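You operate a simulated robot arm through the tools that you are given. There is no shell and no other tool.

You run a simulated robot arm. Do the job below in one go: nothing can be reset, and whatever is moved stays where it is left.

## Task
Tip the last of the salt into the soup, stir it in and cover the pot.
Fine: jar back on the worktop; red spoon, then on the spoons tray; black lid. Set down upright: salt jar.
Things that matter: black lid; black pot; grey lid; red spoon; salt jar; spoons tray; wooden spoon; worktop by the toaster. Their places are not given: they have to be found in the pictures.

It is judged by the outcome, as a careful person would: the job done as asked, and still so three seconds after it is handed in. It fails if anything else is knocked over, pushed out of place, dropped, spilled or broken. A push-on lid holds only when it is set on centred and level and pressed home; a screw cap is set on level and turned clockwise until tight.

## Robot
A 6-joint arm with a two-finger gripper, fixed in place. Base frame: the origin is at the foot of the arm, x ahead of it, y to its left, z up. Units: m, degrees, N and s.
It reaches about 1.298 m from its shoulder. Its first joint turns from -149.0 to 149.0 degrees. Payload 1.57 kg.
The TCP is the grasp point between the finger pads, 0.021 m short of the fingertips. In the tool frame z runs along the fingers and y along their closing line. Largest opening 0.07 m; the body of the gripper starts 0.05 m behind the TCP.
Orientation is that of the tool frame in the base frame, as a unit quaternion [w, x, y, z]. With the fingers straight down and closing along the base's y, the tool's x points along the base's -x, its y along +y and its z along -z.

## Interface
- The arm moves only by the tool step_arm. Its argument "rows" is a list of rows, each a list of 3 entries, a list of its own where there are three numbers: the turn, a rotation vector about the tool's x, y, z in units of 60 degrees (1.0 is 60 degrees), then the shift along the tool's x, y, z in units of 300 mm (1.0 is 300 mm), then the gripper command, from -1 (fully open) to 1 (shut), values between in proportion. In form: [[[wx, wy, wz], [tx, ty, tz], jaw], ...]. A call has 1 to 20 rows; each row is the pose to reach, as a shift and turn from the pose commanded when the call began, along the tool's axes at that moment. A call with a number of a shift or a turn outside -1 to 1 is refused whole. A row lasts 0.2 s, in which the tool goes at most 0.05 m and 8.6 degrees; a call with a longer step from one row to the next is refused whole, and so is a gripper value outside its range. A pose out of reach is approached as far as the arm can. The call stops where the force on the tool passes 40 N (or 10 N more than at its start, if that is more) or the arm is blocked; 0.2 s more then pass. The fingers move at their own pace and stop on an object; they squeeze with about 30 N. The grip force told is the motor's: it shows also when the fingers shut on nothing. Time passes only in rows, and 0.2 s behind the last, so rows that repeat a pose let the fingers close. The reply holds the time, the measured pose of the TCP, the force on the tool along the base axes, the opening and the grip force, in the units named above and with some noise, with the torque about the TCP (base axes, N m) and any sound that the robot's microphone picked up.
- Cameras (640 x 400 px; columns grow to the right, rows downward): "scene" is fixed at [0.3998, 0.6502, 1.6452]; the picture's right is [0.44, -0.90, 0.00], its down [-0.89, -0.43, -0.14] and it looks along [0.12, 0.06, -0.99] (base axes); focal length 264 px, centre (320, 200). "wrist" rides on the gripper at [0.079, 0.004, -0.081] in the tool frame; the picture's right is [-0.05, 1.00, 0.00], its down [-0.67, -0.04, -0.74] and it looks along [-0.74, -0.04, 0.67] (tool axes); focal length 256 px, centre (320, 200).
- get_image(camera): a new picture of that camera. It takes no simulated time.
- lift_body(by): slides the trunk up (or, below 0, down) by that many m; the arm rides with it, the base frame stays. It gives what a move gives, with no picture.
- pixel_to_xyz(camera, pixels): there is no depth. For up to 12 entries [column, row, z] of the newest picture of that camera ("zoom" is the newest enlarged one), the place [x, y] in the base frame at which the ray of that pixel passes the height z, good to about 0.002 m. It takes no simulated time.
- enlarge(camera, box): a new picture of the part [left, top, right, bottom] of that camera's present view, enlarged. It takes no simulated time.
- close_job(): hands the job in; it is judged then, once.

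Open the gripper and draw the arm clear of the work before you hand the job in, unless the task says otherwise.

The tools are called after ">>>" by a JSON object that holds its "fn" and its "kwargs". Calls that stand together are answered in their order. step_arm: Moves the arm, as the interface text tells. Its arguments: {"type":"object","properties":{"rows":{"type":"array","items":{"type":"array"}}},"required":["rows"]} The other tools are called the same way: lift_body (by) slides the trunk up or down; get_image (camera) takes a picture; pixel_to_xyz (camera, pixels) gives the place at which the rays of pixels pass given heights; enlarge (camera, box) takes an enlarged picture of a part of a camera's view; close_job () hands the job in.

At the start:

```text
time_s: 0.0
eef_pos: [0.2997, 0.5875, 1.2411]
ee_rot: [0.0, 0.0, 1.0, 0.0]
ft_force: [0.5, 0.2, 0.1]
torque: [0.0, 0.0, 0.0]
finger_gap: 0.0701
grasp_force: 0.0
trunk travel left (down, up): [-0.922, 0.048]
```

scene: 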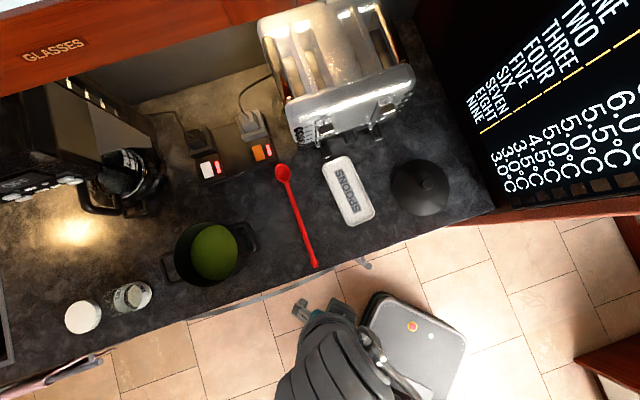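
wrist: 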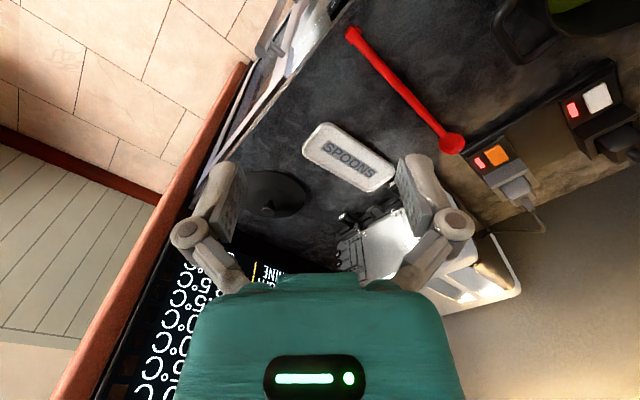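

The scene shows the pot near (210,252), red spoon from (283,172) to (315,265), tray (348,190), black lid (420,187), a jar at (132,297) and a white disc at (83,317). I'll enlarge these areas to see detail.

>>> {"fn": "enlarge", "kwargs": {"camera": "scene", "box": [40, 200, 280, 350]}}

>>> {"fn": "enlarge", "kwargs": {"camera": "scene", "box": [240, 120, 480, 270]}}

>>> {"fn": "enlarge", "kwargs": {"camera": "scene", "box": [0, 80, 240, 230]}}

```text
2.67 times, centred on (160, 275) of scene
```

zoom: 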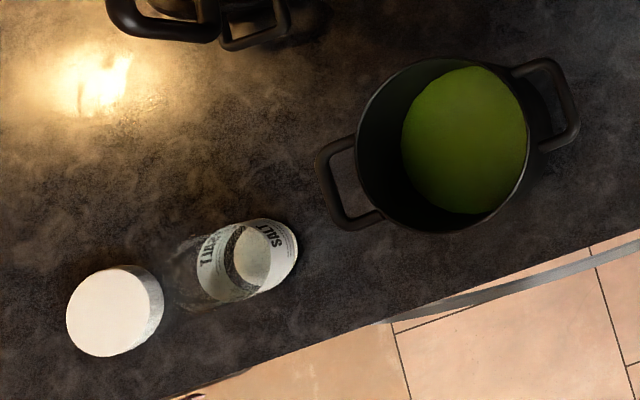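

```text
2.67 times, centred on (360, 195) of scene
```

zoom: 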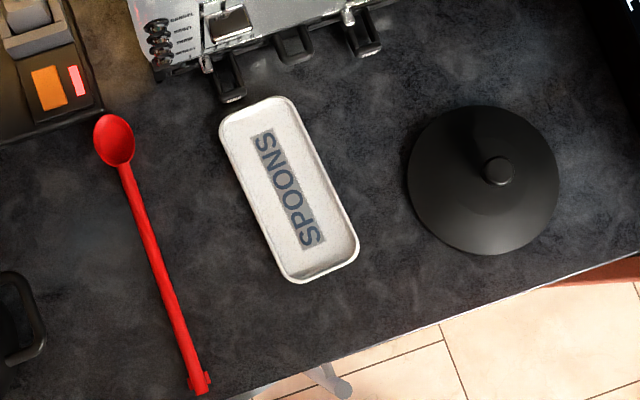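

```text
2.67 times, centred on (120, 155) of scene
```

zoom: 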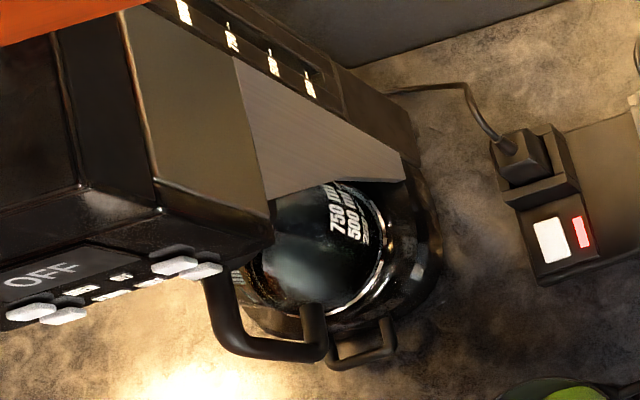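

Jar appears to be open glass with label; the white disc may be its cap. To find the counter height I compare the same points (spoon end, bowl, tray corner) in both cameras at several heights.

>>> {"fn": "pixel_to_xyz", "kwargs": {"camera": "scene", "pixels": [[315, 266, 0.8], [315, 266, 0.9], [315, 266, 1.0], [283, 172, 0.8], [283, 172, 0.9], [283, 172, 1.0], [348, 190, 0.9], [420, 185, 0.9], [210, 252, 0.9], [132, 297, 0.9], [83, 317, 0.9]]}}

>>> {"fn": "pixel_to_xyz", "kwargs": {"camera": "wrist", "pixels": [[352, 32, 0.8], [352, 32, 0.9], [352, 32, 1.0], [452, 144, 0.8], [452, 144, 0.9], [452, 144, 1.0], [348, 157, 0.9], [275, 192, 0.9]]}}

>>> {"fn": "enlarge", "kwargs": {"camera": "wrist", "box": [220, 0, 540, 200]}}

```text
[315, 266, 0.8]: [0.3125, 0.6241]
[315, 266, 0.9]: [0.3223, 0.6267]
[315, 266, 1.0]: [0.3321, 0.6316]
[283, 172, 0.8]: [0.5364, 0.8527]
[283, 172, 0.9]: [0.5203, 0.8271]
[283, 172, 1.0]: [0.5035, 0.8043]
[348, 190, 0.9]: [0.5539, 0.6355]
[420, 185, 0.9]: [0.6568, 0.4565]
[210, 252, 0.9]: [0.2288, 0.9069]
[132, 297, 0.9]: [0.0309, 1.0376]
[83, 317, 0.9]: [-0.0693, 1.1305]
```

```text
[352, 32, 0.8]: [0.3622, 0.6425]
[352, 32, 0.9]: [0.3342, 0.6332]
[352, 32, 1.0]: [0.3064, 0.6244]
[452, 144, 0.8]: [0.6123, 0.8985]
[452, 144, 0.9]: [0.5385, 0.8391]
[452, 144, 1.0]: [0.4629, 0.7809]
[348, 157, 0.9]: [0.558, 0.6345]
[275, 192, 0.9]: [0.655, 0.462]
```

```text
2.00 times, centred on (380, 100) of wrist
```

zoom: 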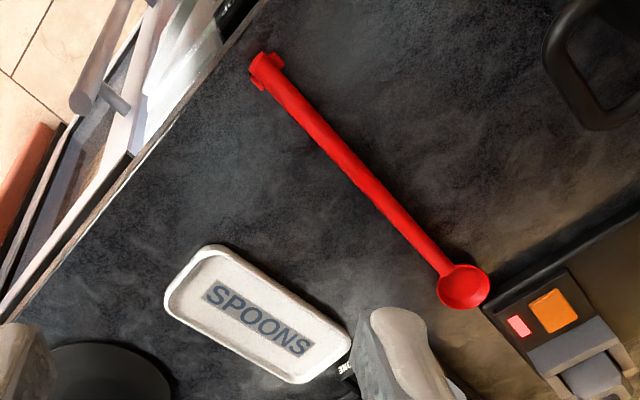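

The two views agree at a height of about 0.93 for the spoon, so the counter is around 0.92. I move high over the left and yaw the hand 60° so the wrist camera looks at the pot, jar and white disc.

>>> {"fn": "step_arm", "kwargs": {"rows": [[[0, 0, -0.125], [0.083, 0.042, 0], -1], [[0, 0, -0.25], [0.167, 0.083, 0], -1], [[0, 0, -0.375], [0.25, 0.125, 0], -1], [[0, 0, -0.5], [0.333, 0.167, 0], -1], [[0, 0, -0.625], [0.417, 0.208, 0], -1], [[0, 0, -0.75], [0.5, 0.25, 0], -1], [[0, 0, -0.875], [0.583, 0.292, 0], -1], [[0, 0, -1.0], [0.667, 0.333, 0], -1], [[0, 0, -1.0], [0.667, 0.333, 0], -1]]}}

>>> {"fn": "get_image", "kwargs": {"camera": "wrist"}}

>>> {"fn": "get_image", "kwargs": {"camera": "scene"}}

```text
time_s: 2.0
eef_pos: [0.0986, 0.6894, 1.2405]
ee_rot: [-0.001, -0.5, 0.866, 0.0]
ft_force: [-0.4, 0.9, 0.5]
torque: [-0.01, -0.03, -0.01]
finger_gap: 0.07
grasp_force: 0.1
trunk travel left (down, up): [-0.922, 0.048]
```

```text
taken
```

wrist: 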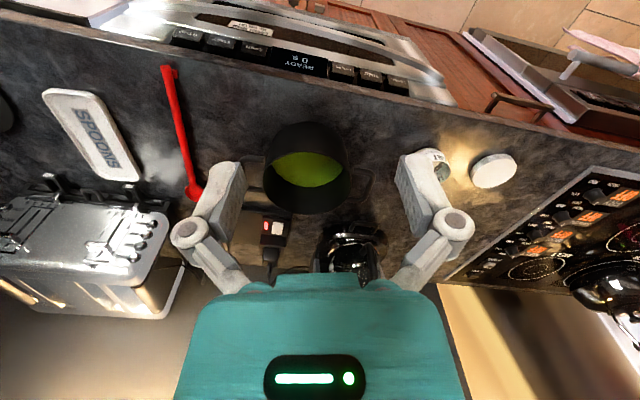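

```text
taken
```

scene: 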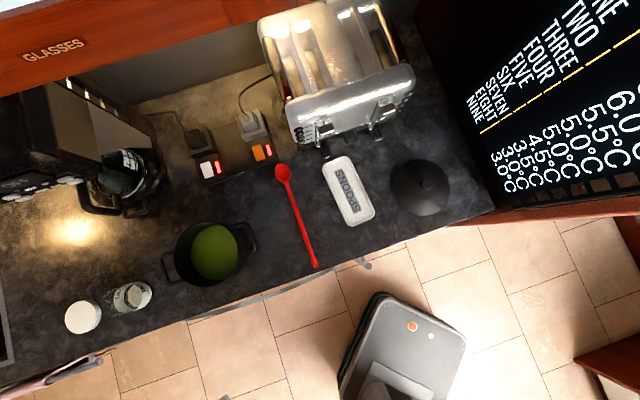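

The wrist view (upside-down) shows the pot at (307,170), the jar behind the right finger at (425,170) and the white disc at (493,170). I enlarge the jar area.

>>> {"fn": "enlarge", "kwargs": {"camera": "wrist", "box": [380, 110, 540, 210]}}

>>> {"fn": "enlarge", "kwargs": {"camera": "wrist", "box": [220, 90, 420, 215]}}

>>> {"fn": "enlarge", "kwargs": {"camera": "scene", "box": [60, 260, 180, 335]}}

```text
4.00 times, centred on (460, 160) of wrist
```

zoom: 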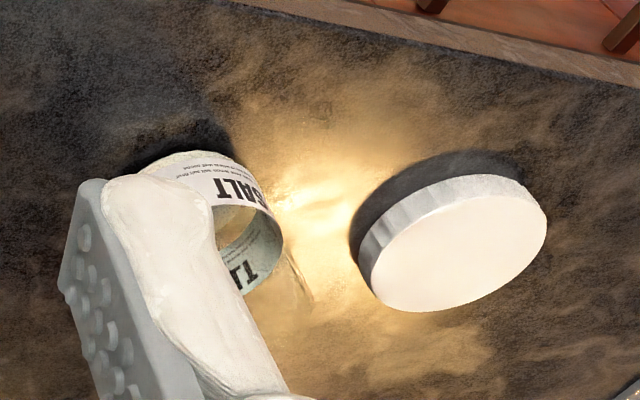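

```text
3.20 times, centred on (320, 152) of wrist
```

zoom: 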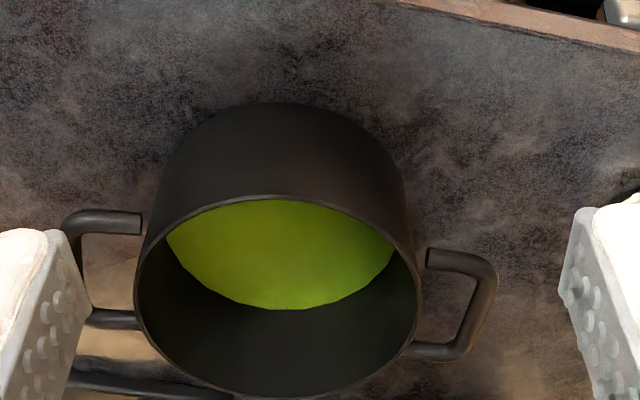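

```text
5.33 times, centred on (120, 298) of scene
```

zoom: 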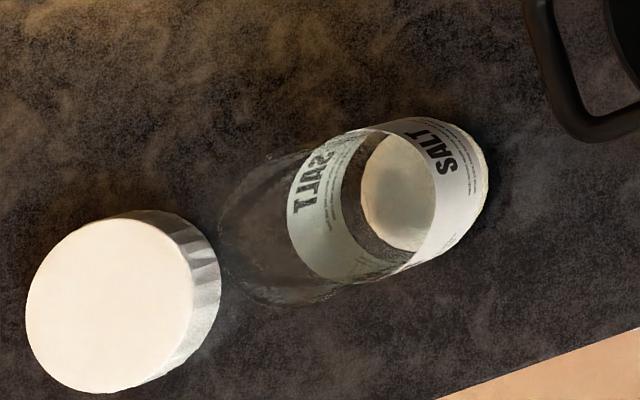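

The jar is open, upright clear glass with the label around its lower half and salt at the bottom; the white ribbed disc looks like a cap lying beside it. I yaw further and move closer to see the jar between the fingers for measurement.

>>> {"fn": "step_arm", "kwargs": {"rows": [[[0, 0, -0.113], [-0.043, 0.037, 0.022], -1], [[0, 0, -0.227], [-0.085, 0.075, 0.044], -1], [[0, 0, -0.34], [-0.128, 0.112, 0.066], -1], [[0, 0, -0.453], [-0.17, 0.149, 0.089], -1], [[0, 0, -0.567], [-0.213, 0.187, 0.111], -1], [[0, 0, -0.68], [-0.255, 0.224, 0.133], -1], [[0, 0, -0.68], [-0.255, 0.224, 0.133], -1]]}}

>>> {"fn": "get_image", "kwargs": {"camera": "wrist"}}

```text
time_s: 3.6
eef_pos: [0.0789, 0.7885, 1.241]
ee_rot: [0.0, 0.771, -0.637, 0.0]
ft_force: [-0.6, -1.3, 0.0]
torque: [0.01, -0.03, -0.04]
finger_gap: 0.07
grasp_force: 0.1
out of reach, approached as far as the arm can: row 1, 2, 3, 4, 5, 6, 7
trunk travel left (down, up): [-0.922, 0.048]
```

```text
taken
```

wrist: 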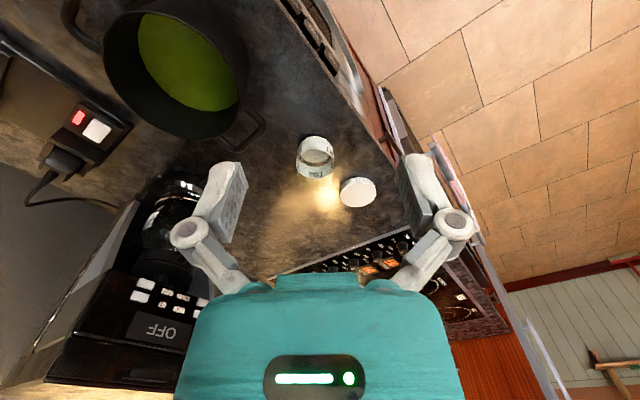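

The arm could not go lower with the trunk this high (z stayed 1.241), so the trunk has to come down. I enlarge the jar view first and lower the trunk by 0.1 m (TCP then about 1.14, clear of everything).

>>> {"fn": "enlarge", "kwargs": {"camera": "wrist", "box": [260, 120, 400, 220]}}

>>> {"fn": "lift_body", "kwargs": {"by": -0.1}}

>>> {"fn": "get_image", "kwargs": {"camera": "wrist"}}

>>> {"fn": "get_image", "kwargs": {"camera": "scene"}}

```text
4.00 times, centred on (330, 170) of wrist
```

zoom: 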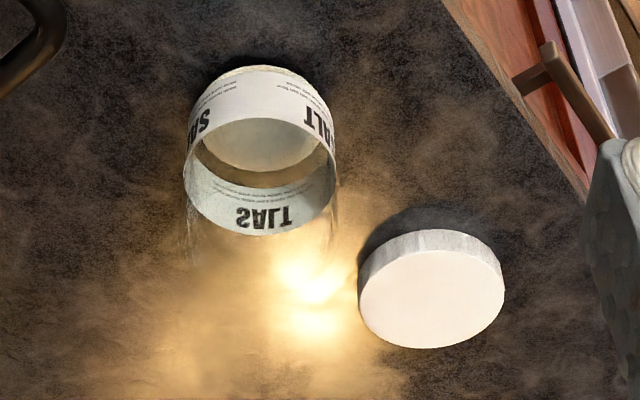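

```text
time_s: 4.9
eef_pos: [0.0801, 0.7884, 1.1416]
ee_rot: [-0.001, 0.77, -0.637, 0.0]
ft_force: [-0.2, 0.0, 0.9]
torque: [0.0, -0.01, 0.0]
finger_gap: 0.0699
grasp_force: 0.1
trunk travel left (down, up): [-0.822, 0.148]
```

```text
taken
```

wrist: 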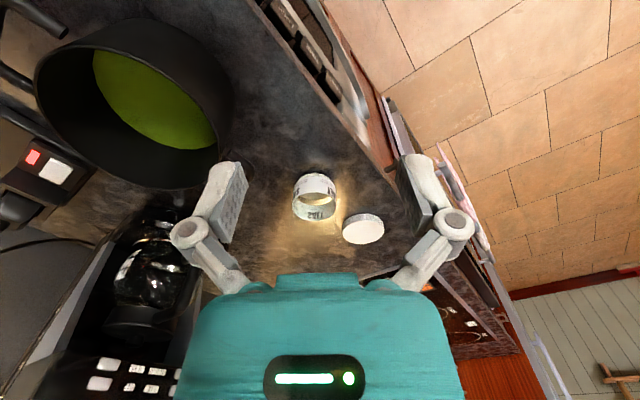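

```text
taken
```

scene: 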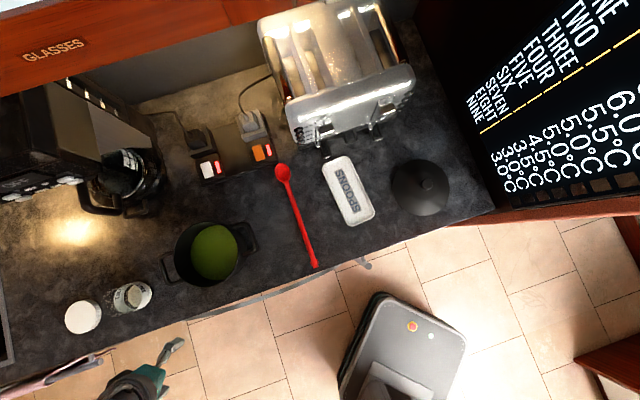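

The trunk came down 0.1 and the hand is in front of the jar (jar at (314,195) in the wrist view). I enlarge for triangulating the jar's base and rim.

>>> {"fn": "enlarge", "kwargs": {"camera": "wrist", "box": [250, 150, 410, 250]}}

>>> {"fn": "pixel_to_xyz", "kwargs": {"camera": "zoom", "pixels": [[250, 75, 0.915], [450, 310, 0.93], [340, 200, 0.97]]}}

```text
4.00 times, centred on (330, 200) of wrist
```

zoom: 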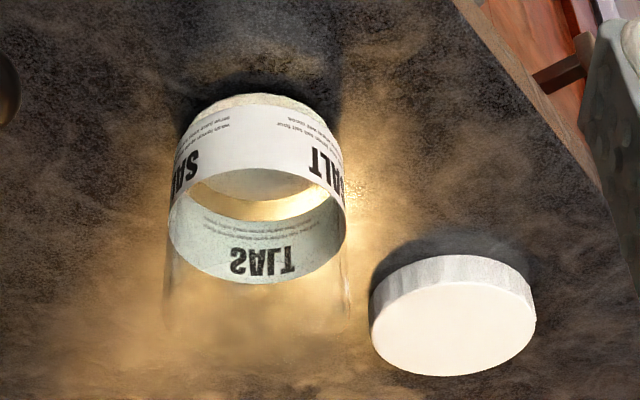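

```text
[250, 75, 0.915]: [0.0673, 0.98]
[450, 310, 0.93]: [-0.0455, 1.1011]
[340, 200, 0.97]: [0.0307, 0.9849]
```

I query the jar's silhouette points in the wrist zoom at likely heights, and the same features in the scene picture.

>>> {"fn": "pixel_to_xyz", "kwargs": {"camera": "zoom", "pixels": [[168, 230, 0.97], [347, 215, 0.97], [168, 230, 1.0], [347, 215, 1.0], [255, 93, 0.92], [258, 222, 0.96], [258, 222, 0.98], [258, 222, 1.0], [370, 315, 0.94], [536, 305, 0.94], [165, 320, 1.03], [350, 310, 1.03]]}}

>>> {"fn": "enlarge", "kwargs": {"camera": "scene", "box": [60, 260, 180, 335]}}

>>> {"fn": "pixel_to_xyz", "kwargs": {"camera": "zoom", "pixels": [[362, 203, 0.96], [362, 203, 0.98], [362, 203, 1.0], [490, 170, 0.92], [218, 240, 1.0], [218, 240, 1.05], [25, 320, 0.94], [195, 275, 0.94], [110, 305, 0.94], [440, 398, 0.92], [640, 328, 0.92]]}}

```text
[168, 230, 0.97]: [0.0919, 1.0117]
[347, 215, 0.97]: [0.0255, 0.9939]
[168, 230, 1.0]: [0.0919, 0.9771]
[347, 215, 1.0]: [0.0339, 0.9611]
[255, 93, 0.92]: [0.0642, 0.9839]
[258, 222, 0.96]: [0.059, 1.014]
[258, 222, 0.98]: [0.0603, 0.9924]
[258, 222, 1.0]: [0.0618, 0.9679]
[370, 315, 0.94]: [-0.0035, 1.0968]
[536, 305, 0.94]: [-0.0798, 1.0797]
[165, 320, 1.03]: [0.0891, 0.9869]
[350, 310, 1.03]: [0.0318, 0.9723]
```

```text
5.33 times, centred on (120, 298) of scene
```

zoom: 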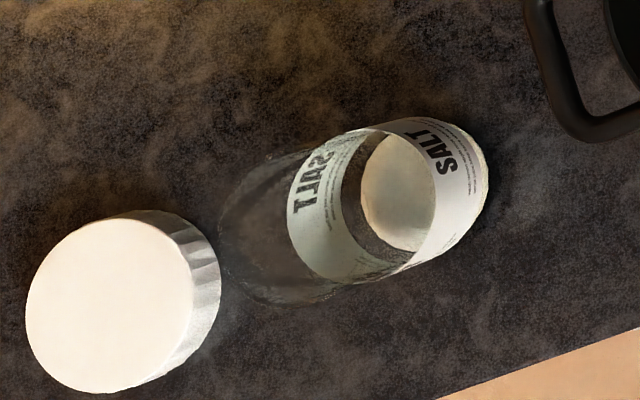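

```text
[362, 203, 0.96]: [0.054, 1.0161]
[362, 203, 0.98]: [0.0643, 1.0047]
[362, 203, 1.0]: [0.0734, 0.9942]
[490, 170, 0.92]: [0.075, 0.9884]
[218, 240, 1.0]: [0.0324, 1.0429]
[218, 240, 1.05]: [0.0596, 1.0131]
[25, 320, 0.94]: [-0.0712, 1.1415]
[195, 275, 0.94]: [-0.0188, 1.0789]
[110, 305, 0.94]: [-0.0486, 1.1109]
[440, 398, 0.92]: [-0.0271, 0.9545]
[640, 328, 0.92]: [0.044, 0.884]
```

The label's top ring triangulates to about (0.059, 1.008, 0.97), the jar is about 0.068 m wide and its rim is near z≈1.01. I'll grasp it from the side with the camera on top, so I first turn the hand back by 180° about its axis (in three parts) while drawing back slightly.

>>> {"fn": "step_arm", "kwargs": {"rows": [[[0, 0, 0.125], [0.025, 0, 0], -1], [[0, 0, 0.25], [0.05, 0, 0], -1], [[0, 0, 0.375], [0.075, 0, 0], -1], [[0, 0, 0.5], [0.1, 0, 0], -1], [[0, 0, 0.625], [0.125, 0, 0], -1], [[0, 0, 0.75], [0.15, 0, 0], -1], [[0, 0, 0.875], [0.175, 0, 0], -1], [[0, 0, 1.0], [0.2, 0, 0], -1]]}}

>>> {"fn": "step_arm", "kwargs": {"rows": [[[0, 0, 0.125], [0, 0, -0.025], -1], [[0, 0, 0.25], [0, 0, -0.05], -1], [[0, 0, 0.375], [0, 0, -0.075], -1], [[0, 0, 0.5], [0, 0, -0.1], -1], [[0, 0, 0.625], [0, 0, -0.125], -1], [[0, 0, 0.75], [0, 0, -0.15], -1], [[0, 0, 0.875], [0, 0, -0.175], -1], [[0, 0, 1.0], [0, 0, -0.2], -1]]}}

>>> {"fn": "get_image", "kwargs": {"camera": "wrist"}}

>>> {"fn": "get_image", "kwargs": {"camera": "scene"}}

```text
time_s: 6.7
eef_pos: [0.0901, 0.7296, 1.142]
ee_rot: [0.0, -0.348, 0.938, 0.0]
ft_force: [-0.2, 0.8, -0.2]
torque: [0.01, 0.0, -0.01]
finger_gap: 0.0702
grasp_force: 0.0
trunk travel left (down, up): [-0.822, 0.148]
```

```text
time_s: 8.5
eef_pos: [0.0929, 0.7294, 1.1396]
ee_rot: [0.001, 0.168, 0.986, 0.0]
ft_force: [0.1, -0.2, 0.1]
torque: [0.01, -0.02, -0.03]
finger_gap: 0.0699
grasp_force: 0.1
out of reach, approached as far as the arm can: row 1, 2, 3, 4, 5, 6, 7, 8
trunk travel left (down, up): [-0.822, 0.148]
```

```text
taken
```

wrist: 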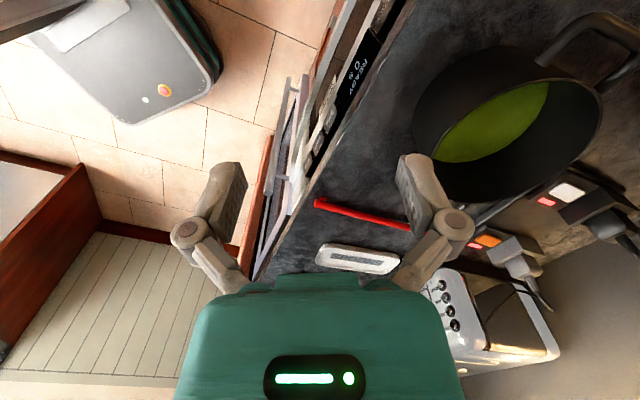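

```text
taken
```

scene: 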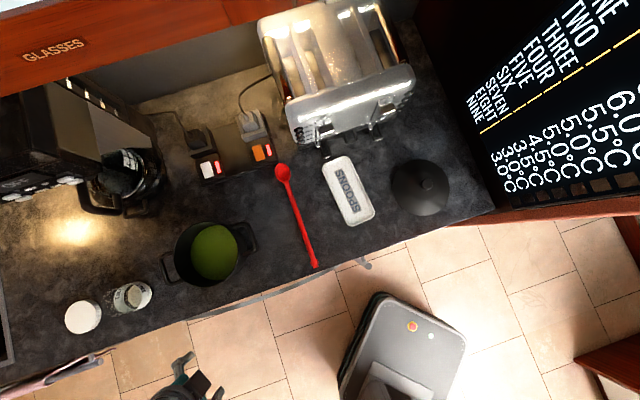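

Asking for up or down by the arm does nothing: height comes only from the trunk (the arm is SCARA-like), so I will use lift_body for vertical moves. I continue turning the hand so its camera side faces the jar along azimuth 60°, moving it to the left in front of the jar.

>>> {"fn": "step_arm", "kwargs": {"rows": [[[0, 0, 0.125], [0.046, -0.02, 0], -1], [[0, 0, 0.25], [0.092, -0.041, 0], -1], [[0, 0, 0.375], [0.138, -0.061, 0], -1], [[0, 0, 0.5], [0.184, -0.082, 0], -1], [[0, 0, 0.625], [0.229, -0.102, 0], -1], [[0, 0, 0.75], [0.275, -0.123, 0], -1], [[0, 0, 0.875], [0.321, -0.143, 0], -1], [[0, 0, 1.0], [0.367, -0.164, 0], -1]]}}

>>> {"fn": "step_arm", "kwargs": {"rows": [[[0, 0, 0.112], [0, 0, 0], -1], [[0, 0, 0.224], [0, 0, 0], -1], [[0, 0, 0.336], [0, 0, 0], -1], [[0, 0, 0.448], [0, 0, 0], -1], [[0, 0, 0.56], [0, 0, 0], -1], [[0, 0, 0.67], [0, 0, 0], -1], [[0, 0, 0.67], [0, 0, 0], -1]]}}

>>> {"fn": "get_image", "kwargs": {"camera": "scene"}}

```text
time_s: 10.3
eef_pos: [-0.0085, 0.7218, 1.1399]
ee_rot: [-0.001, 0.63, 0.777, -0.003]
ft_force: [0.0, 1.2, -1.0]
torque: [0.0, 0.03, 0.03]
finger_gap: 0.07
grasp_force: 0.2
out of reach, approached as far as the arm can: row 8
trunk travel left (down, up): [-0.822, 0.148]
```

```text
time_s: 11.9
eef_pos: [-0.0095, 0.721, 1.1411]
ee_rot: [-0.002, 0.629, 0.777, -0.003]
ft_force: [0.3, 0.1, 0.2]
torque: [-0.03, 0.02, 0.04]
finger_gap: 0.0699
grasp_force: 0.1
out of reach, approached as far as the arm can: row 1, 2, 3, 4, 5, 6, 7
trunk travel left (down, up): [-0.822, 0.148]
```

```text
taken
```

scene: 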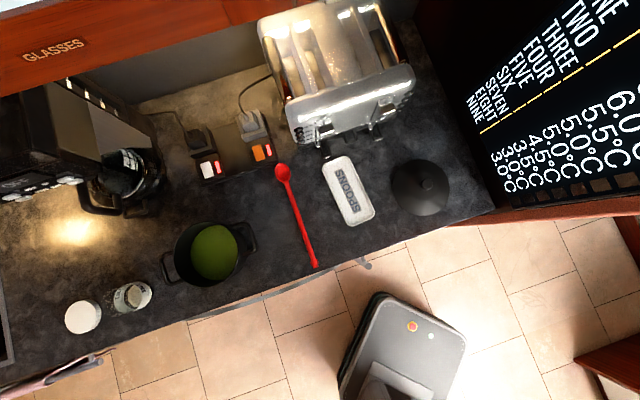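

The yaw stopped at a joint limit with the tool's x toward azimuth 102°. I test pitching the hand up about the tool's y by 25° to learn how the wrist behaves.

>>> {"fn": "step_arm", "kwargs": {"rows": [[[0, 0.1, 0], [0, 0, 0], -1], [[0, 0.2, 0], [0, 0, 0], -1], [[0, 0.3, 0], [0, 0, 0], -1], [[0, 0.4, 0], [0, 0, 0], -1], [[0, 0.4, 0], [0, 0, 0], -1]]}}

>>> {"fn": "get_image", "kwargs": {"camera": "scene"}}

```text
time_s: 13.1
eef_pos: [-0.0094, 0.7215, 1.1561]
ee_rot: [-0.165, 0.614, 0.761, 0.129]
ft_force: [0.4, -0.4, 0.5]
torque: [0.03, 0.01, -0.05]
finger_gap: 0.07
grasp_force: 0.0
out of reach, approached as far as the arm can: row 2, 3, 4, 5
trunk travel left (down, up): [-0.822, 0.148]
```

```text
taken
```

scene: 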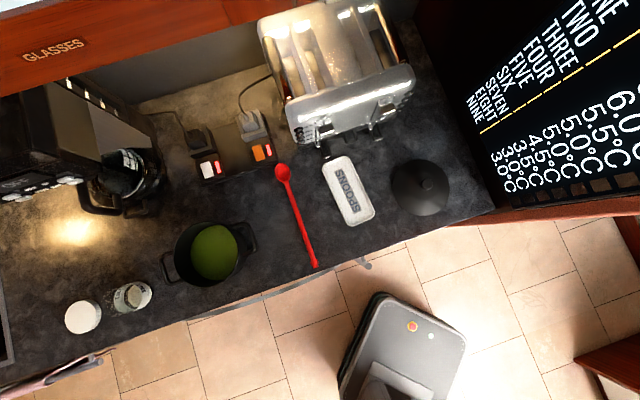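

Pitching works: x, y are held and z rises by the wrist geometry (the pitch axis is ≈0.175 m behind the TCP). I continue to about 65° from straight down.

>>> {"fn": "step_arm", "kwargs": {"rows": [[[0, 0.117, 0], [0, 0, 0], -1], [[0, 0.233, 0], [0, 0, 0], -1], [[0, 0.35, 0], [0, 0, 0], -1], [[0, 0.467, 0], [0, 0, 0], -1], [[0, 0.583, 0], [0, 0, 0], -1], [[0, 0.683, 0], [0, 0, 0], -1], [[0, 0.683, 0], [0, 0, 0], -1]]}}

>>> {"fn": "get_image", "kwargs": {"camera": "scene"}}

>>> {"fn": "get_image", "kwargs": {"camera": "wrist"}}

```text
time_s: 14.7
eef_pos: [-0.01, 0.7228, 1.2477]
ee_rot: [-0.42, 0.531, 0.655, 0.336]
ft_force: [-0.5, -0.3, 0.5]
torque: [-0.03, 0.02, 0.02]
finger_gap: 0.0702
grasp_force: 0.1
out of reach, approached as far as the arm can: row 1, 2, 3, 4, 5, 6, 7
trunk travel left (down, up): [-0.822, 0.148]
```

```text
taken
```

scene: 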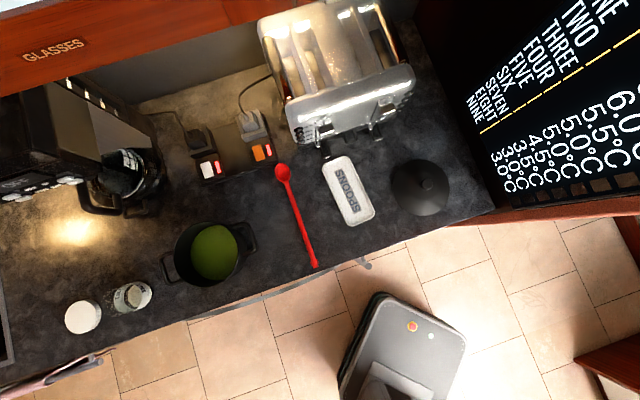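

```text
taken
```

wrist: 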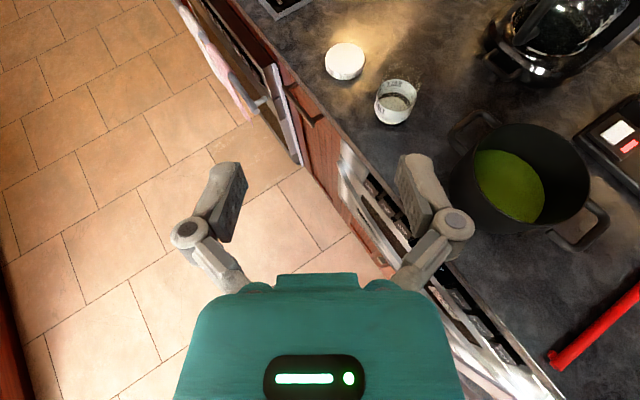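

The hand now faces forward with the camera on top; jar seen at (396,100), pot at (520,180). I rotate the hand about the vertical by about −37° so that the approach is along azimuth 65°, away from the pot.

>>> {"fn": "step_arm", "kwargs": {"rows": [[[-0.112, 0, 0.052], [0, 0, 0], -1], [[-0.224, 0, 0.104], [0, 0, 0], -1], [[-0.335, 0, 0.157], [0, 0, 0], -1], [[-0.447, 0, 0.209], [0, 0, 0], -1], [[-0.559, 0, 0.261], [0, 0, 0], -1], [[-0.559, 0, 0.261], [0, 0, 0], -1]]}}

>>> {"fn": "get_image", "kwargs": {"camera": "wrist"}}

>>> {"fn": "get_image", "kwargs": {"camera": "scene"}}

```text
time_s: 16.1
eef_pos: [0.0061, 0.7231, 1.2481]
ee_rot: [-0.401, 0.567, 0.624, 0.359]
ft_force: [0.0, -0.3, 0.4]
torque: [-0.02, 0.01, 0.01]
finger_gap: 0.07
grasp_force: 0.2
out of reach, approached as far as the arm can: row 1, 2, 3, 4, 5, 6
trunk travel left (down, up): [-0.822, 0.148]
```

```text
taken
```

wrist: 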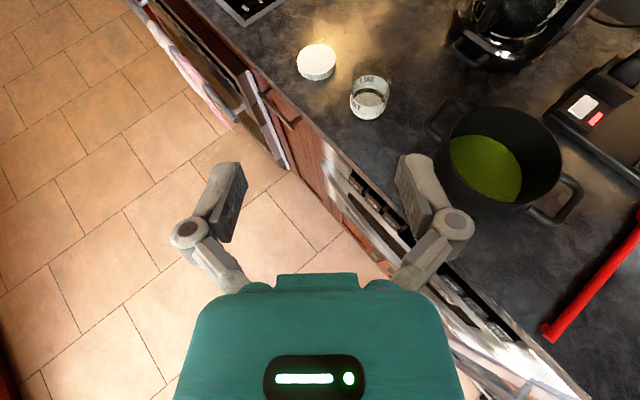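

```text
taken
```

scene: 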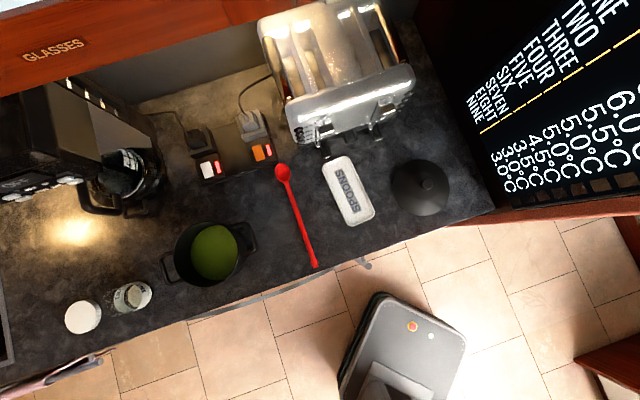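

It stopped at azimuth ≈96°, a wrist limit with the arm folded. I move the hand out toward the jar (to about (0.02,0.88), still high at z≈1.25), then try the turn again.

>>> {"fn": "step_arm", "kwargs": {"rows": [[[0, 0, 0], [0.043, 0.02, 0.094], -1], [[0, 0, 0], [0.087, 0.04, 0.187], -1], [[0, 0, 0], [0.13, 0.06, 0.281], -1], [[0, 0, 0], [0.174, 0.08, 0.374], -1], [[0, 0, 0], [0.217, 0.1, 0.468], -1], [[0, 0, 0], [0.217, 0.1, 0.468], -1]]}}

>>> {"fn": "step_arm", "kwargs": {"rows": [[[-0.112, 0, 0.052], [0, 0, 0], -1], [[-0.224, 0, 0.104], [0, 0, 0], -1], [[-0.335, 0, 0.157], [0, 0, 0], -1], [[-0.447, 0, 0.209], [0, 0, 0], -1], [[-0.447, 0, 0.209], [0, 0, 0], -1]]}}

>>> {"fn": "get_image", "kwargs": {"camera": "scene"}}

>>> {"fn": "get_image", "kwargs": {"camera": "wrist"}}

```text
time_s: 17.5
eef_pos: [0.0195, 0.8804, 1.2487]
ee_rot: [-0.402, 0.566, 0.624, 0.359]
ft_force: [-0.7, 0.0, 0.8]
torque: [-0.01, 0.0, -0.02]
finger_gap: 0.0702
grasp_force: 0.1
trunk travel left (down, up): [-0.822, 0.148]
```

```text
time_s: 18.7
eef_pos: [0.035, 0.8796, 1.25]
ee_rot: [-0.395, 0.579, 0.612, 0.366]
ft_force: [0.4, 0.1, -1.1]
torque: [0.0, -0.02, 0.01]
finger_gap: 0.0697
grasp_force: 0.0
out of reach, approached as far as the arm can: row 1, 2, 3, 4, 5
trunk travel left (down, up): [-0.822, 0.148]
```

```text
taken
```

scene: 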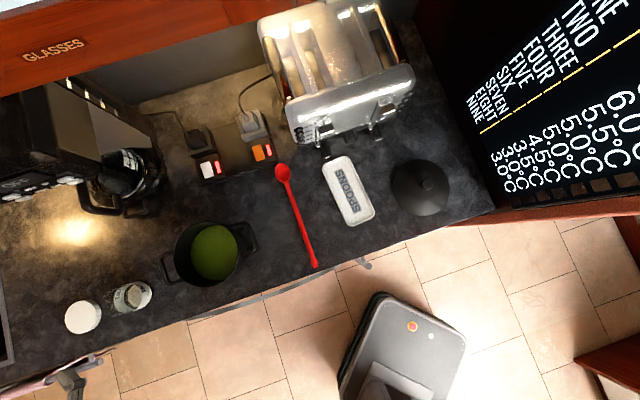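

```text
taken
```

wrist: 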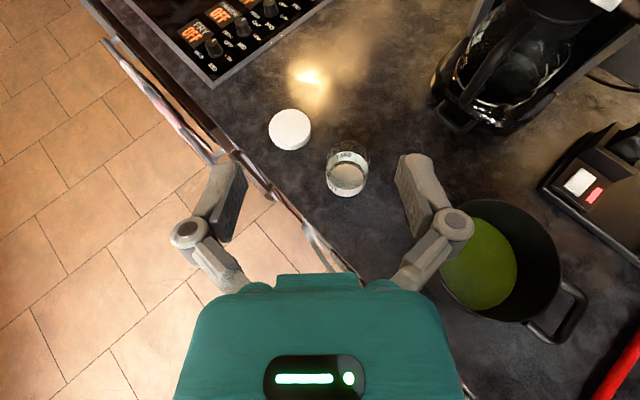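

The hand's azimuth stays limited to about 94° here, so I check whether approaching along that direction clears the pot handle. I query pot rim and handle points in the scene and in the wrist picture.

>>> {"fn": "pixel_to_xyz", "kwargs": {"camera": "scene", "pixels": [[158.5, 264, 1.0], [158.5, 264, 1.04], [173.9, 260, 1.04], [238.7, 248.7, 1.04], [203, 221.7, 1.04], [208.7, 287, 1.04], [206.5, 254.7, 1.0], [206.5, 254.7, 1.04], [206.5, 254.7, 1.08]]}}

>>> {"fn": "enlarge", "kwargs": {"camera": "scene", "box": [140, 200, 284, 290]}}

>>> {"fn": "enlarge", "kwargs": {"camera": "wrist", "box": [400, 160, 640, 310]}}

```text
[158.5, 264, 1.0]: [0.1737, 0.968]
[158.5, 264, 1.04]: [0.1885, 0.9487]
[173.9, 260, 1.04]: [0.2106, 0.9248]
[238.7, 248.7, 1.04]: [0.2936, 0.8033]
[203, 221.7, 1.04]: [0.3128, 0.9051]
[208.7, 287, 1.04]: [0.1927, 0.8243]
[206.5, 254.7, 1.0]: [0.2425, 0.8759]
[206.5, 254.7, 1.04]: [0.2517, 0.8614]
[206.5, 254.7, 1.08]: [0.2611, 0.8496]
```

```text
4.44 times, centred on (212, 245) of scene
```

zoom: 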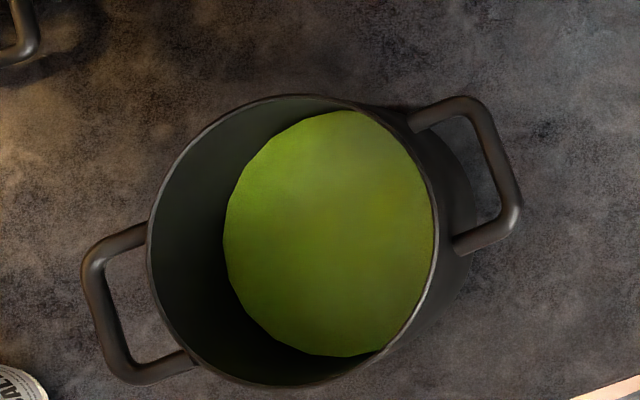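

```text
2.67 times, centred on (520, 235) of wrist
```

zoom: 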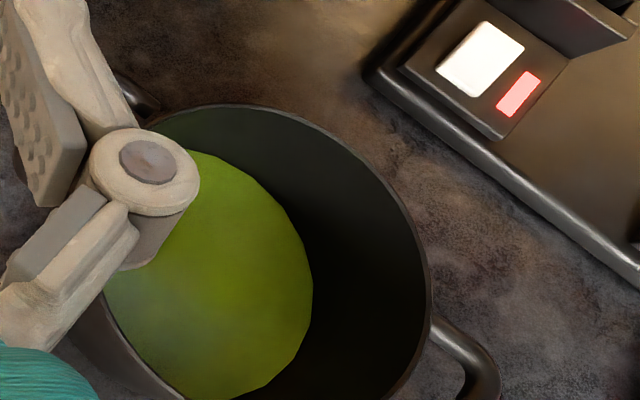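

The left pot handle is at about (0.18,0.95), 0.13 m from the jar, so approaching along azimuth 94° is clear. Before committing I test the roll needed for pouring: roll the hand −60° about its axis in free space and see whether it is reached.

>>> {"fn": "step_arm", "kwargs": {"rows": [[[0, 0, -0.125], [0, 0, 0], -1], [[0, 0, -0.25], [0, 0, 0], -1], [[0, 0, -0.375], [0, 0, 0], -1], [[0, 0, -0.5], [0, 0, 0], -1], [[0, 0, -0.625], [0, 0, 0], -1], [[0, 0, -0.75], [0, 0, 0], -1], [[0, 0, -0.875], [0, 0, 0], -1], [[0, 0, -1.0], [0, 0, 0], -1], [[0, 0, -1.0], [0, 0, 0], -1]]}}

```text
time_s: 20.7
eef_pos: [0.0352, 0.8802, 1.2481]
ee_rot: [-0.159, 0.195, 0.82, 0.515]
ft_force: [-0.5, -0.6, -0.8]
torque: [0.0, -0.04, 0.05]
finger_gap: 0.0702
grasp_force: 0.1
trunk travel left (down, up): [-0.822, 0.148]
```

The roll of −60° was reached fully. I go on by another −60° and then −30° to confirm the pouring range.

>>> {"fn": "step_arm", "kwargs": {"rows": [[[0, 0, -0.125], [0, 0, 0], -1], [[0, 0, -0.25], [0, 0, 0], -1], [[0, 0, -0.375], [0, 0, 0], -1], [[0, 0, -0.5], [0, 0, 0], -1], [[0, 0, -0.625], [0, 0, 0], -1], [[0, 0, -0.75], [0, 0, 0], -1], [[0, 0, -0.875], [0, 0, 0], -1], [[0, 0, -1.0], [0, 0, 0], -1], [[0, 0, -1.0], [0, 0, 0], -1]]}}

>>> {"fn": "step_arm", "kwargs": {"rows": [[[0, 0, -0.125], [0, 0, 0], -1], [[0, 0, -0.25], [0, 0, 0], -1], [[0, 0, -0.375], [0, 0, 0], -1], [[0, 0, -0.5], [0, 0, 0], -1], [[0, 0, -0.5], [0, 0, 0], -1]]}}

```text
time_s: 22.7
eef_pos: [0.036, 0.8798, 1.2483]
ee_rot: [0.12, -0.241, 0.807, 0.525]
ft_force: [0.8, -0.7, 0.0]
torque: [-0.02, 0.03, 0.0]
finger_gap: 0.0703
grasp_force: 0.1
trunk travel left (down, up): [-0.822, 0.148]
```

```text
time_s: 23.9
eef_pos: [0.0356, 0.879, 1.248]
ee_rot: [0.252, -0.441, 0.717, 0.476]
ft_force: [-0.3, 0.0, -0.3]
torque: [0.01, -0.01, 0.06]
finger_gap: 0.0698
grasp_force: 0.1
trunk travel left (down, up): [-0.822, 0.148]
```

Roll of −150° is available. Here I retry the turn about the vertical by −25° to learn whether the azimuth limit comes from the roll joint.

>>> {"fn": "step_arm", "kwargs": {"rows": [[[0.082, -0.048, 0.044], [0, 0, 0], -1], [[0.163, -0.096, 0.087], [0, 0, 0], -1], [[0.245, -0.144, 0.131], [0, 0, 0], -1], [[0.326, -0.192, 0.174], [0, 0, 0], -1], [[0.326, -0.192, 0.174], [0, 0, 0], -1]]}}

```text
time_s: 25.1
eef_pos: [0.0334, 0.8796, 1.2487]
ee_rot: [0.349, -0.275, 0.796, 0.41]
ft_force: [-0.4, -0.1, -0.1]
torque: [0.05, 0.01, 0.03]
finger_gap: 0.0701
grasp_force: 0.2
trunk travel left (down, up): [-0.822, 0.148]
```

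With the roll unwound, the azimuth turned freely to about 69°, so the roll joint was at its limit. I keep rolling in the same direction to come back to camera-up from the other side, which leaves room for pouring and yaw.

>>> {"fn": "step_arm", "kwargs": {"rows": [[[0, 0, -0.125], [0, 0, 0], -1], [[0, 0, -0.25], [0, 0, 0], -1], [[0, 0, -0.375], [0, 0, 0], -1], [[0, 0, -0.5], [0, 0, 0], -1], [[0, 0, -0.625], [0, 0, 0], -1], [[0, 0, -0.75], [0, 0, 0], -1], [[0, 0, -0.875], [0, 0, 0], -1], [[0, 0, -1.0], [0, 0, 0], -1], [[0, 0, -1.0], [0, 0, 0], -1]]}}

>>> {"fn": "step_arm", "kwargs": {"rows": [[[0, 0, -0.125], [0, 0, 0], -1], [[0, 0, -0.25], [0, 0, 0], -1], [[0, 0, -0.375], [0, 0, 0], -1], [[0, 0, -0.5], [0, 0, 0], -1], [[0, 0, -0.625], [0, 0, 0], -1], [[0, 0, -0.75], [0, 0, 0], -1], [[0, 0, -0.875], [0, 0, 0], -1], [[0, 0, -1.0], [0, 0, 0], -1], [[0, 0, -1.0], [0, 0, 0], -1]]}}

>>> {"fn": "step_arm", "kwargs": {"rows": [[[0, 0, -0.125], [0, 0, 0], -1], [[0, 0, -0.25], [0, 0, 0], -1], [[0, 0, -0.375], [0, 0, 0], -1], [[0, 0, -0.5], [0, 0, 0], -1], [[0, 0, -0.625], [0, 0, 0], -1], [[0, 0, -0.75], [0, 0, 0], -1], [[0, 0, -0.875], [0, 0, 0], -1], [[0, 0, -1.0], [0, 0, 0], -1], [[0, 0, -1.0], [0, 0, 0], -1]]}}

```text
time_s: 27.1
eef_pos: [0.034, 0.8803, 1.2487]
ee_rot: [-0.507, 0.638, -0.551, -0.181]
ft_force: [0.0, 0.1, 0.2]
torque: [0.01, 0.01, 0.0]
finger_gap: 0.07
grasp_force: 0.0
trunk travel left (down, up): [-0.822, 0.148]
```

```text
time_s: 29.1
eef_pos: [0.0357, 0.8792, 1.2481]
ee_rot: [-0.53, 0.827, -0.159, 0.098]
ft_force: [0.7, -0.4, -0.4]
torque: [-0.01, 0.03, -0.02]
finger_gap: 0.0698
grasp_force: 0.1
trunk travel left (down, up): [-0.822, 0.148]
```

```text
time_s: 31.1
eef_pos: [0.0348, 0.8794, 1.2487]
ee_rot: [-0.411, 0.796, 0.277, 0.348]
ft_force: [0.3, -0.8, 0.6]
torque: [-0.03, 0.01, -0.04]
finger_gap: 0.0701
grasp_force: 0.0
trunk travel left (down, up): [-0.822, 0.148]
```

All reached freely. Another −30.5° brings the camera exactly on top, with azimuth 69°; then I look.

>>> {"fn": "step_arm", "kwargs": {"rows": [[[0, 0, -0.127], [0, 0, 0], -1], [[0, 0, -0.254], [0, 0, 0], -1], [[0, 0, -0.381], [0, 0, 0], -1], [[0, 0, -0.508], [0, 0, 0], -1], [[0, 0, -0.508], [0, 0, 0], -1]]}}

>>> {"fn": "get_image", "kwargs": {"camera": "wrist"}}

>>> {"fn": "get_image", "kwargs": {"camera": "scene"}}

```text
time_s: 32.3
eef_pos: [0.0353, 0.8798, 1.2493]
ee_rot: [-0.305, 0.695, 0.477, 0.444]
ft_force: [-0.5, 0.0, 0.2]
torque: [-0.01, -0.01, -0.02]
finger_gap: 0.07
grasp_force: 0.0
trunk travel left (down, up): [-0.822, 0.148]
```

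```text
taken
```

wrist: 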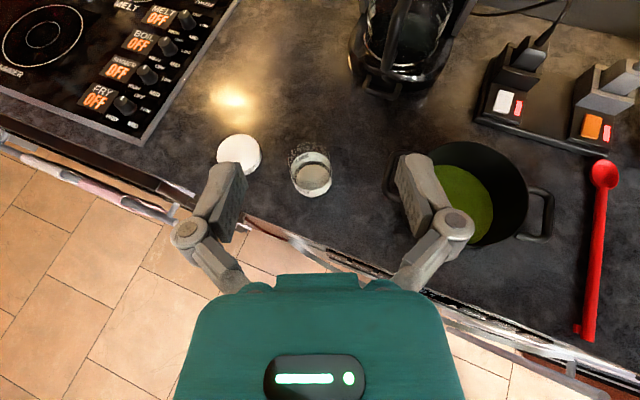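

```text
taken
```

scene: 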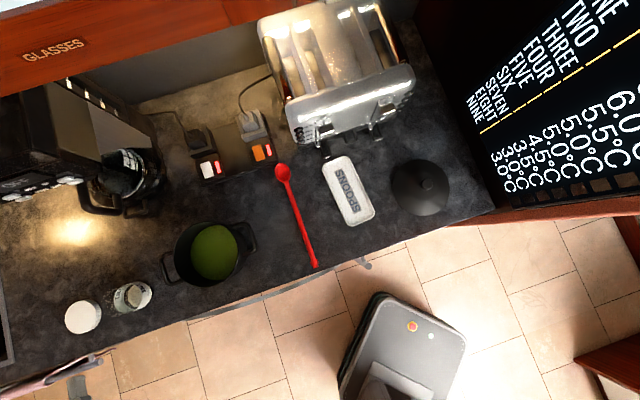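

A good view: jar at (312,175), cap (238,152), pot (470,190). I enlarge the jar and the pot here for better triangulation.

>>> {"fn": "enlarge", "kwargs": {"camera": "wrist", "box": [240, 120, 400, 220]}}

>>> {"fn": "pixel_to_xyz", "kwargs": {"camera": "zoom", "pixels": [[200, 220, 0.97], [366, 218, 0.97]]}}

>>> {"fn": "enlarge", "kwargs": {"camera": "wrist", "box": [370, 120, 610, 270]}}

```text
4.00 times, centred on (320, 170) of wrist
```

zoom: 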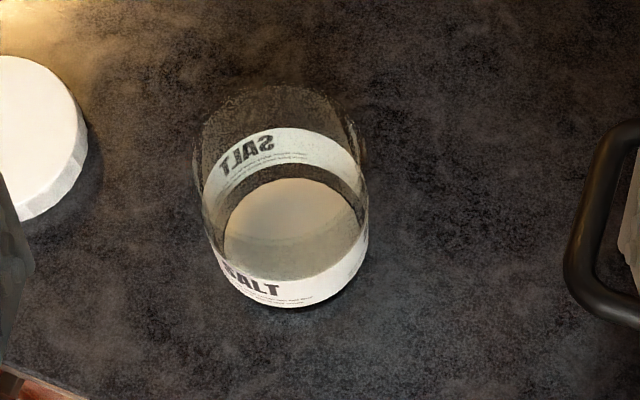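

```text
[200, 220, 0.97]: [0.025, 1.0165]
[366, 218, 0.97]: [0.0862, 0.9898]
```

```text
2.67 times, centred on (490, 195) of wrist
```

zoom: 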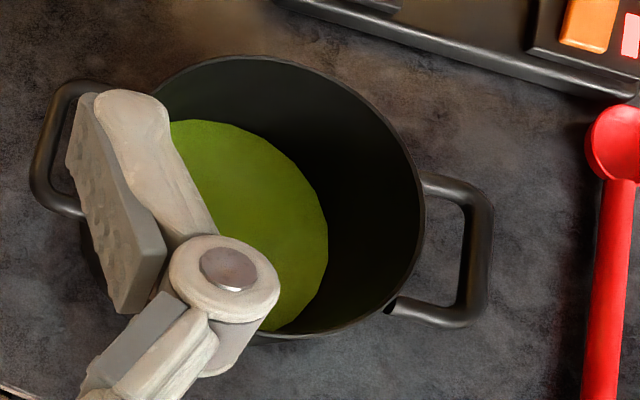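

The jar's width comes to about 0.067 m with centre near (0.056,1.004). I triangulate the pot rim centre from wrist (477,194) against scene (206,254).

>>> {"fn": "pixel_to_xyz", "kwargs": {"camera": "wrist", "pixels": [[476.9, 193.9, 1.0], [476.9, 193.9, 1.04], [476.9, 193.9, 1.08], [529, 195, 1.04], [465.6, 141.4, 1.04], [482.5, 246.7, 1.04], [606, 158, 0.93], [581, 335, 0.93], [311, 174, 0.93]]}}

>>> {"fn": "pixel_to_xyz", "kwargs": {"camera": "scene", "pixels": [[206, 254.3, 1.0], [206, 254.3, 1.04], [206, 254.3, 1.08], [238.6, 245, 1.04], [173.3, 258, 1.04]]}}

```text
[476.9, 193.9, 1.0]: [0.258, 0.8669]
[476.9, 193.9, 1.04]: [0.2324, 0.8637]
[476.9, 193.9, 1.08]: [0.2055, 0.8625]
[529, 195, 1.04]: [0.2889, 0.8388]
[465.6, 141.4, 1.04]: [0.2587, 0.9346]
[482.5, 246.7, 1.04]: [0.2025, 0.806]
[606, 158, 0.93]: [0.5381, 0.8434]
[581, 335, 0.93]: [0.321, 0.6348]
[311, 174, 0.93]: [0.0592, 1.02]
```

```text
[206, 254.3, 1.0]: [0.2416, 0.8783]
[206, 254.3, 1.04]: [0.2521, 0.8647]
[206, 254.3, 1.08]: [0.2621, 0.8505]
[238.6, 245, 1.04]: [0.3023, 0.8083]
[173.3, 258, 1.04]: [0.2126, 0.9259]
```

Pot rim: centre ≈ (0.246,0.869), z ≈ 1.02, radius ≈ 0.077. The jar lies 0.024 m left of the hand's line, so I shift left by that much, then lower the trunk 0.2 m (TCP to ≈1.05, fingertips in front of the jar).

>>> {"fn": "step_arm", "kwargs": {"rows": [[[0, 0, 0], [0, -0.041, 0], -1], [[0, 0, 0], [0, -0.081, 0], -1], [[0, 0, 0], [0, -0.081, 0], -1]]}}

>>> {"fn": "lift_body", "kwargs": {"by": -0.2}}

>>> {"fn": "get_image", "kwargs": {"camera": "wrist"}}

>>> {"fn": "get_image", "kwargs": {"camera": "scene"}}

```text
time_s: 33.1
eef_pos: [0.0118, 0.8906, 1.2488]
ee_rot: [-0.304, 0.696, 0.475, 0.444]
ft_force: [-0.4, 0.4, 0.7]
torque: [-0.04, 0.01, 0.02]
finger_gap: 0.0702
grasp_force: 0.0
trunk travel left (down, up): [-0.822, 0.148]
```

```text
time_s: 35.3
eef_pos: [0.0127, 0.8901, 1.0496]
ee_rot: [-0.304, 0.696, 0.475, 0.444]
ft_force: [-0.5, 1.0, 0.0]
torque: [-0.04, 0.0, -0.02]
finger_gap: 0.07
grasp_force: 0.2
trunk travel left (down, up): [-0.622, 0.348]
```

```text
taken
```

wrist: 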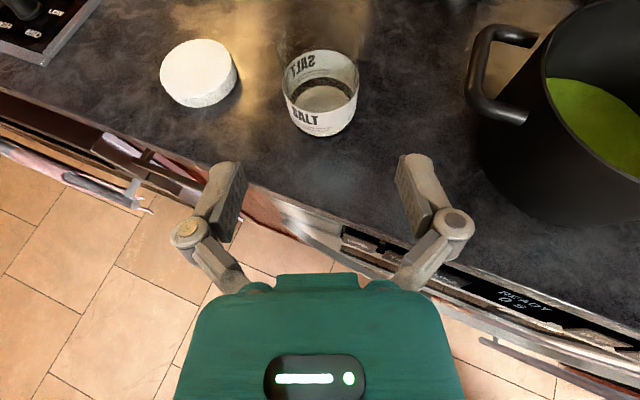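

```text
taken
```

scene: 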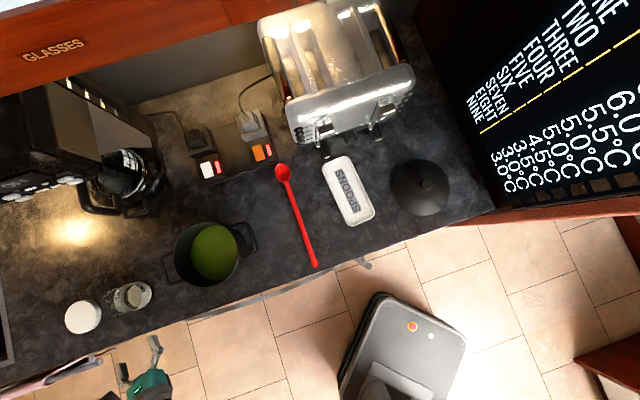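

Jar is straight ahead at (321,92). I enlarge and query its silhouette to get the lateral centre and width.

>>> {"fn": "enlarge", "kwargs": {"camera": "wrist", "box": [256, 40, 384, 140]}}

>>> {"fn": "pixel_to_xyz", "kwargs": {"camera": "wrist", "pixels": [[284.5, 88, 0.965], [359, 88, 0.965], [284.5, 88, 0.98], [359, 88, 0.98], [323, 137, 0.92], [323, 137, 0.93], [321, 92, 0.965]]}}

```text
4.00 times, centred on (320, 90) of wrist
```

zoom: 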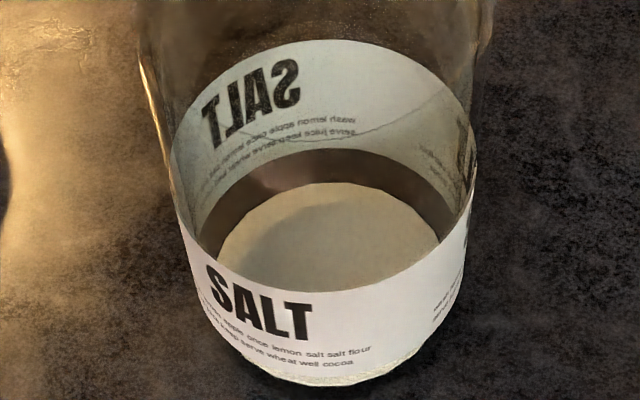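

```text
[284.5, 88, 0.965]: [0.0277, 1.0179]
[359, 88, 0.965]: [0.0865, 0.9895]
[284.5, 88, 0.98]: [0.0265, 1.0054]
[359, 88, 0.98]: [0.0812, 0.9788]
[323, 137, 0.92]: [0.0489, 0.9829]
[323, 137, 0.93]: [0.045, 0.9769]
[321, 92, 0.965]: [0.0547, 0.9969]
```

The jar's centre line is within about 0.3 mm of the hand's approach line. I lower the trunk by 0.083 m so the TCP is at about z=0.967, mid-height of the jar, and look again.

>>> {"fn": "lift_body", "kwargs": {"by": -0.083}}

>>> {"fn": "get_image", "kwargs": {"camera": "wrist"}}

>>> {"fn": "get_image", "kwargs": {"camera": "scene"}}

```text
time_s: 36.5
eef_pos: [0.0126, 0.889, 0.9653]
ee_rot: [-0.304, 0.696, 0.476, 0.443]
ft_force: [0.1, -0.6, 0.1]
torque: [0.03, 0.01, 0.01]
finger_gap: 0.0699
grasp_force: 0.0
trunk travel left (down, up): [-0.539, 0.431]
```

```text
taken
```

wrist: 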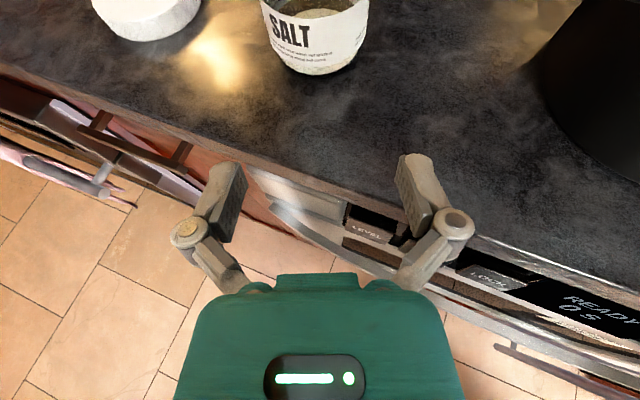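

```text
taken
```

scene: 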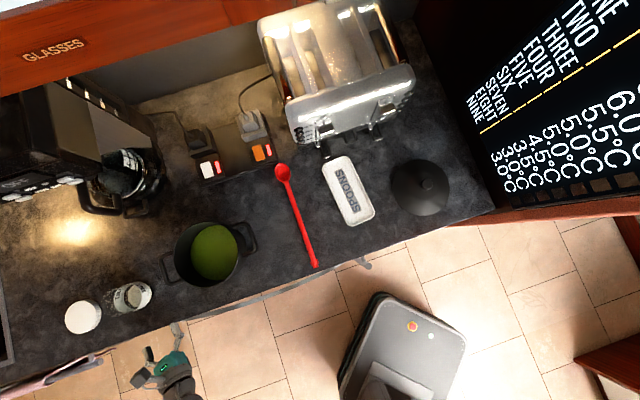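

I zoom on the jar between the fingers to fix its lateral position at this height.

>>> {"fn": "enlarge", "kwargs": {"camera": "wrist", "box": [230, 0, 410, 112]}}

>>> {"fn": "pixel_to_xyz", "kwargs": {"camera": "wrist", "pixels": [[262, 12, 0.967], [369, 8, 0.967], [320, 74, 0.922]]}}

```text
3.56 times, centred on (320, 56) of wrist
```

zoom: 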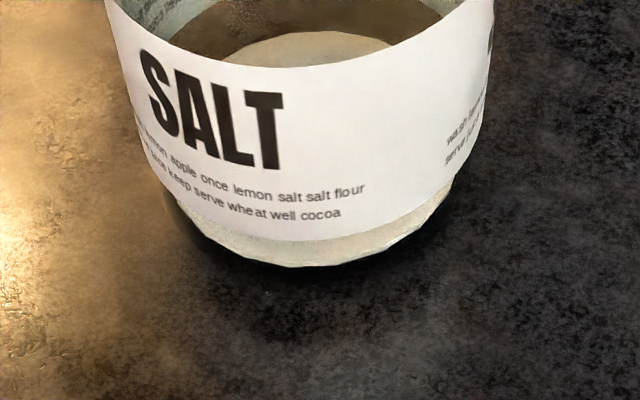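

```text
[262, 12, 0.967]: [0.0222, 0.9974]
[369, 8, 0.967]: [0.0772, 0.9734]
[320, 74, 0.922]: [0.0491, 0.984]
```

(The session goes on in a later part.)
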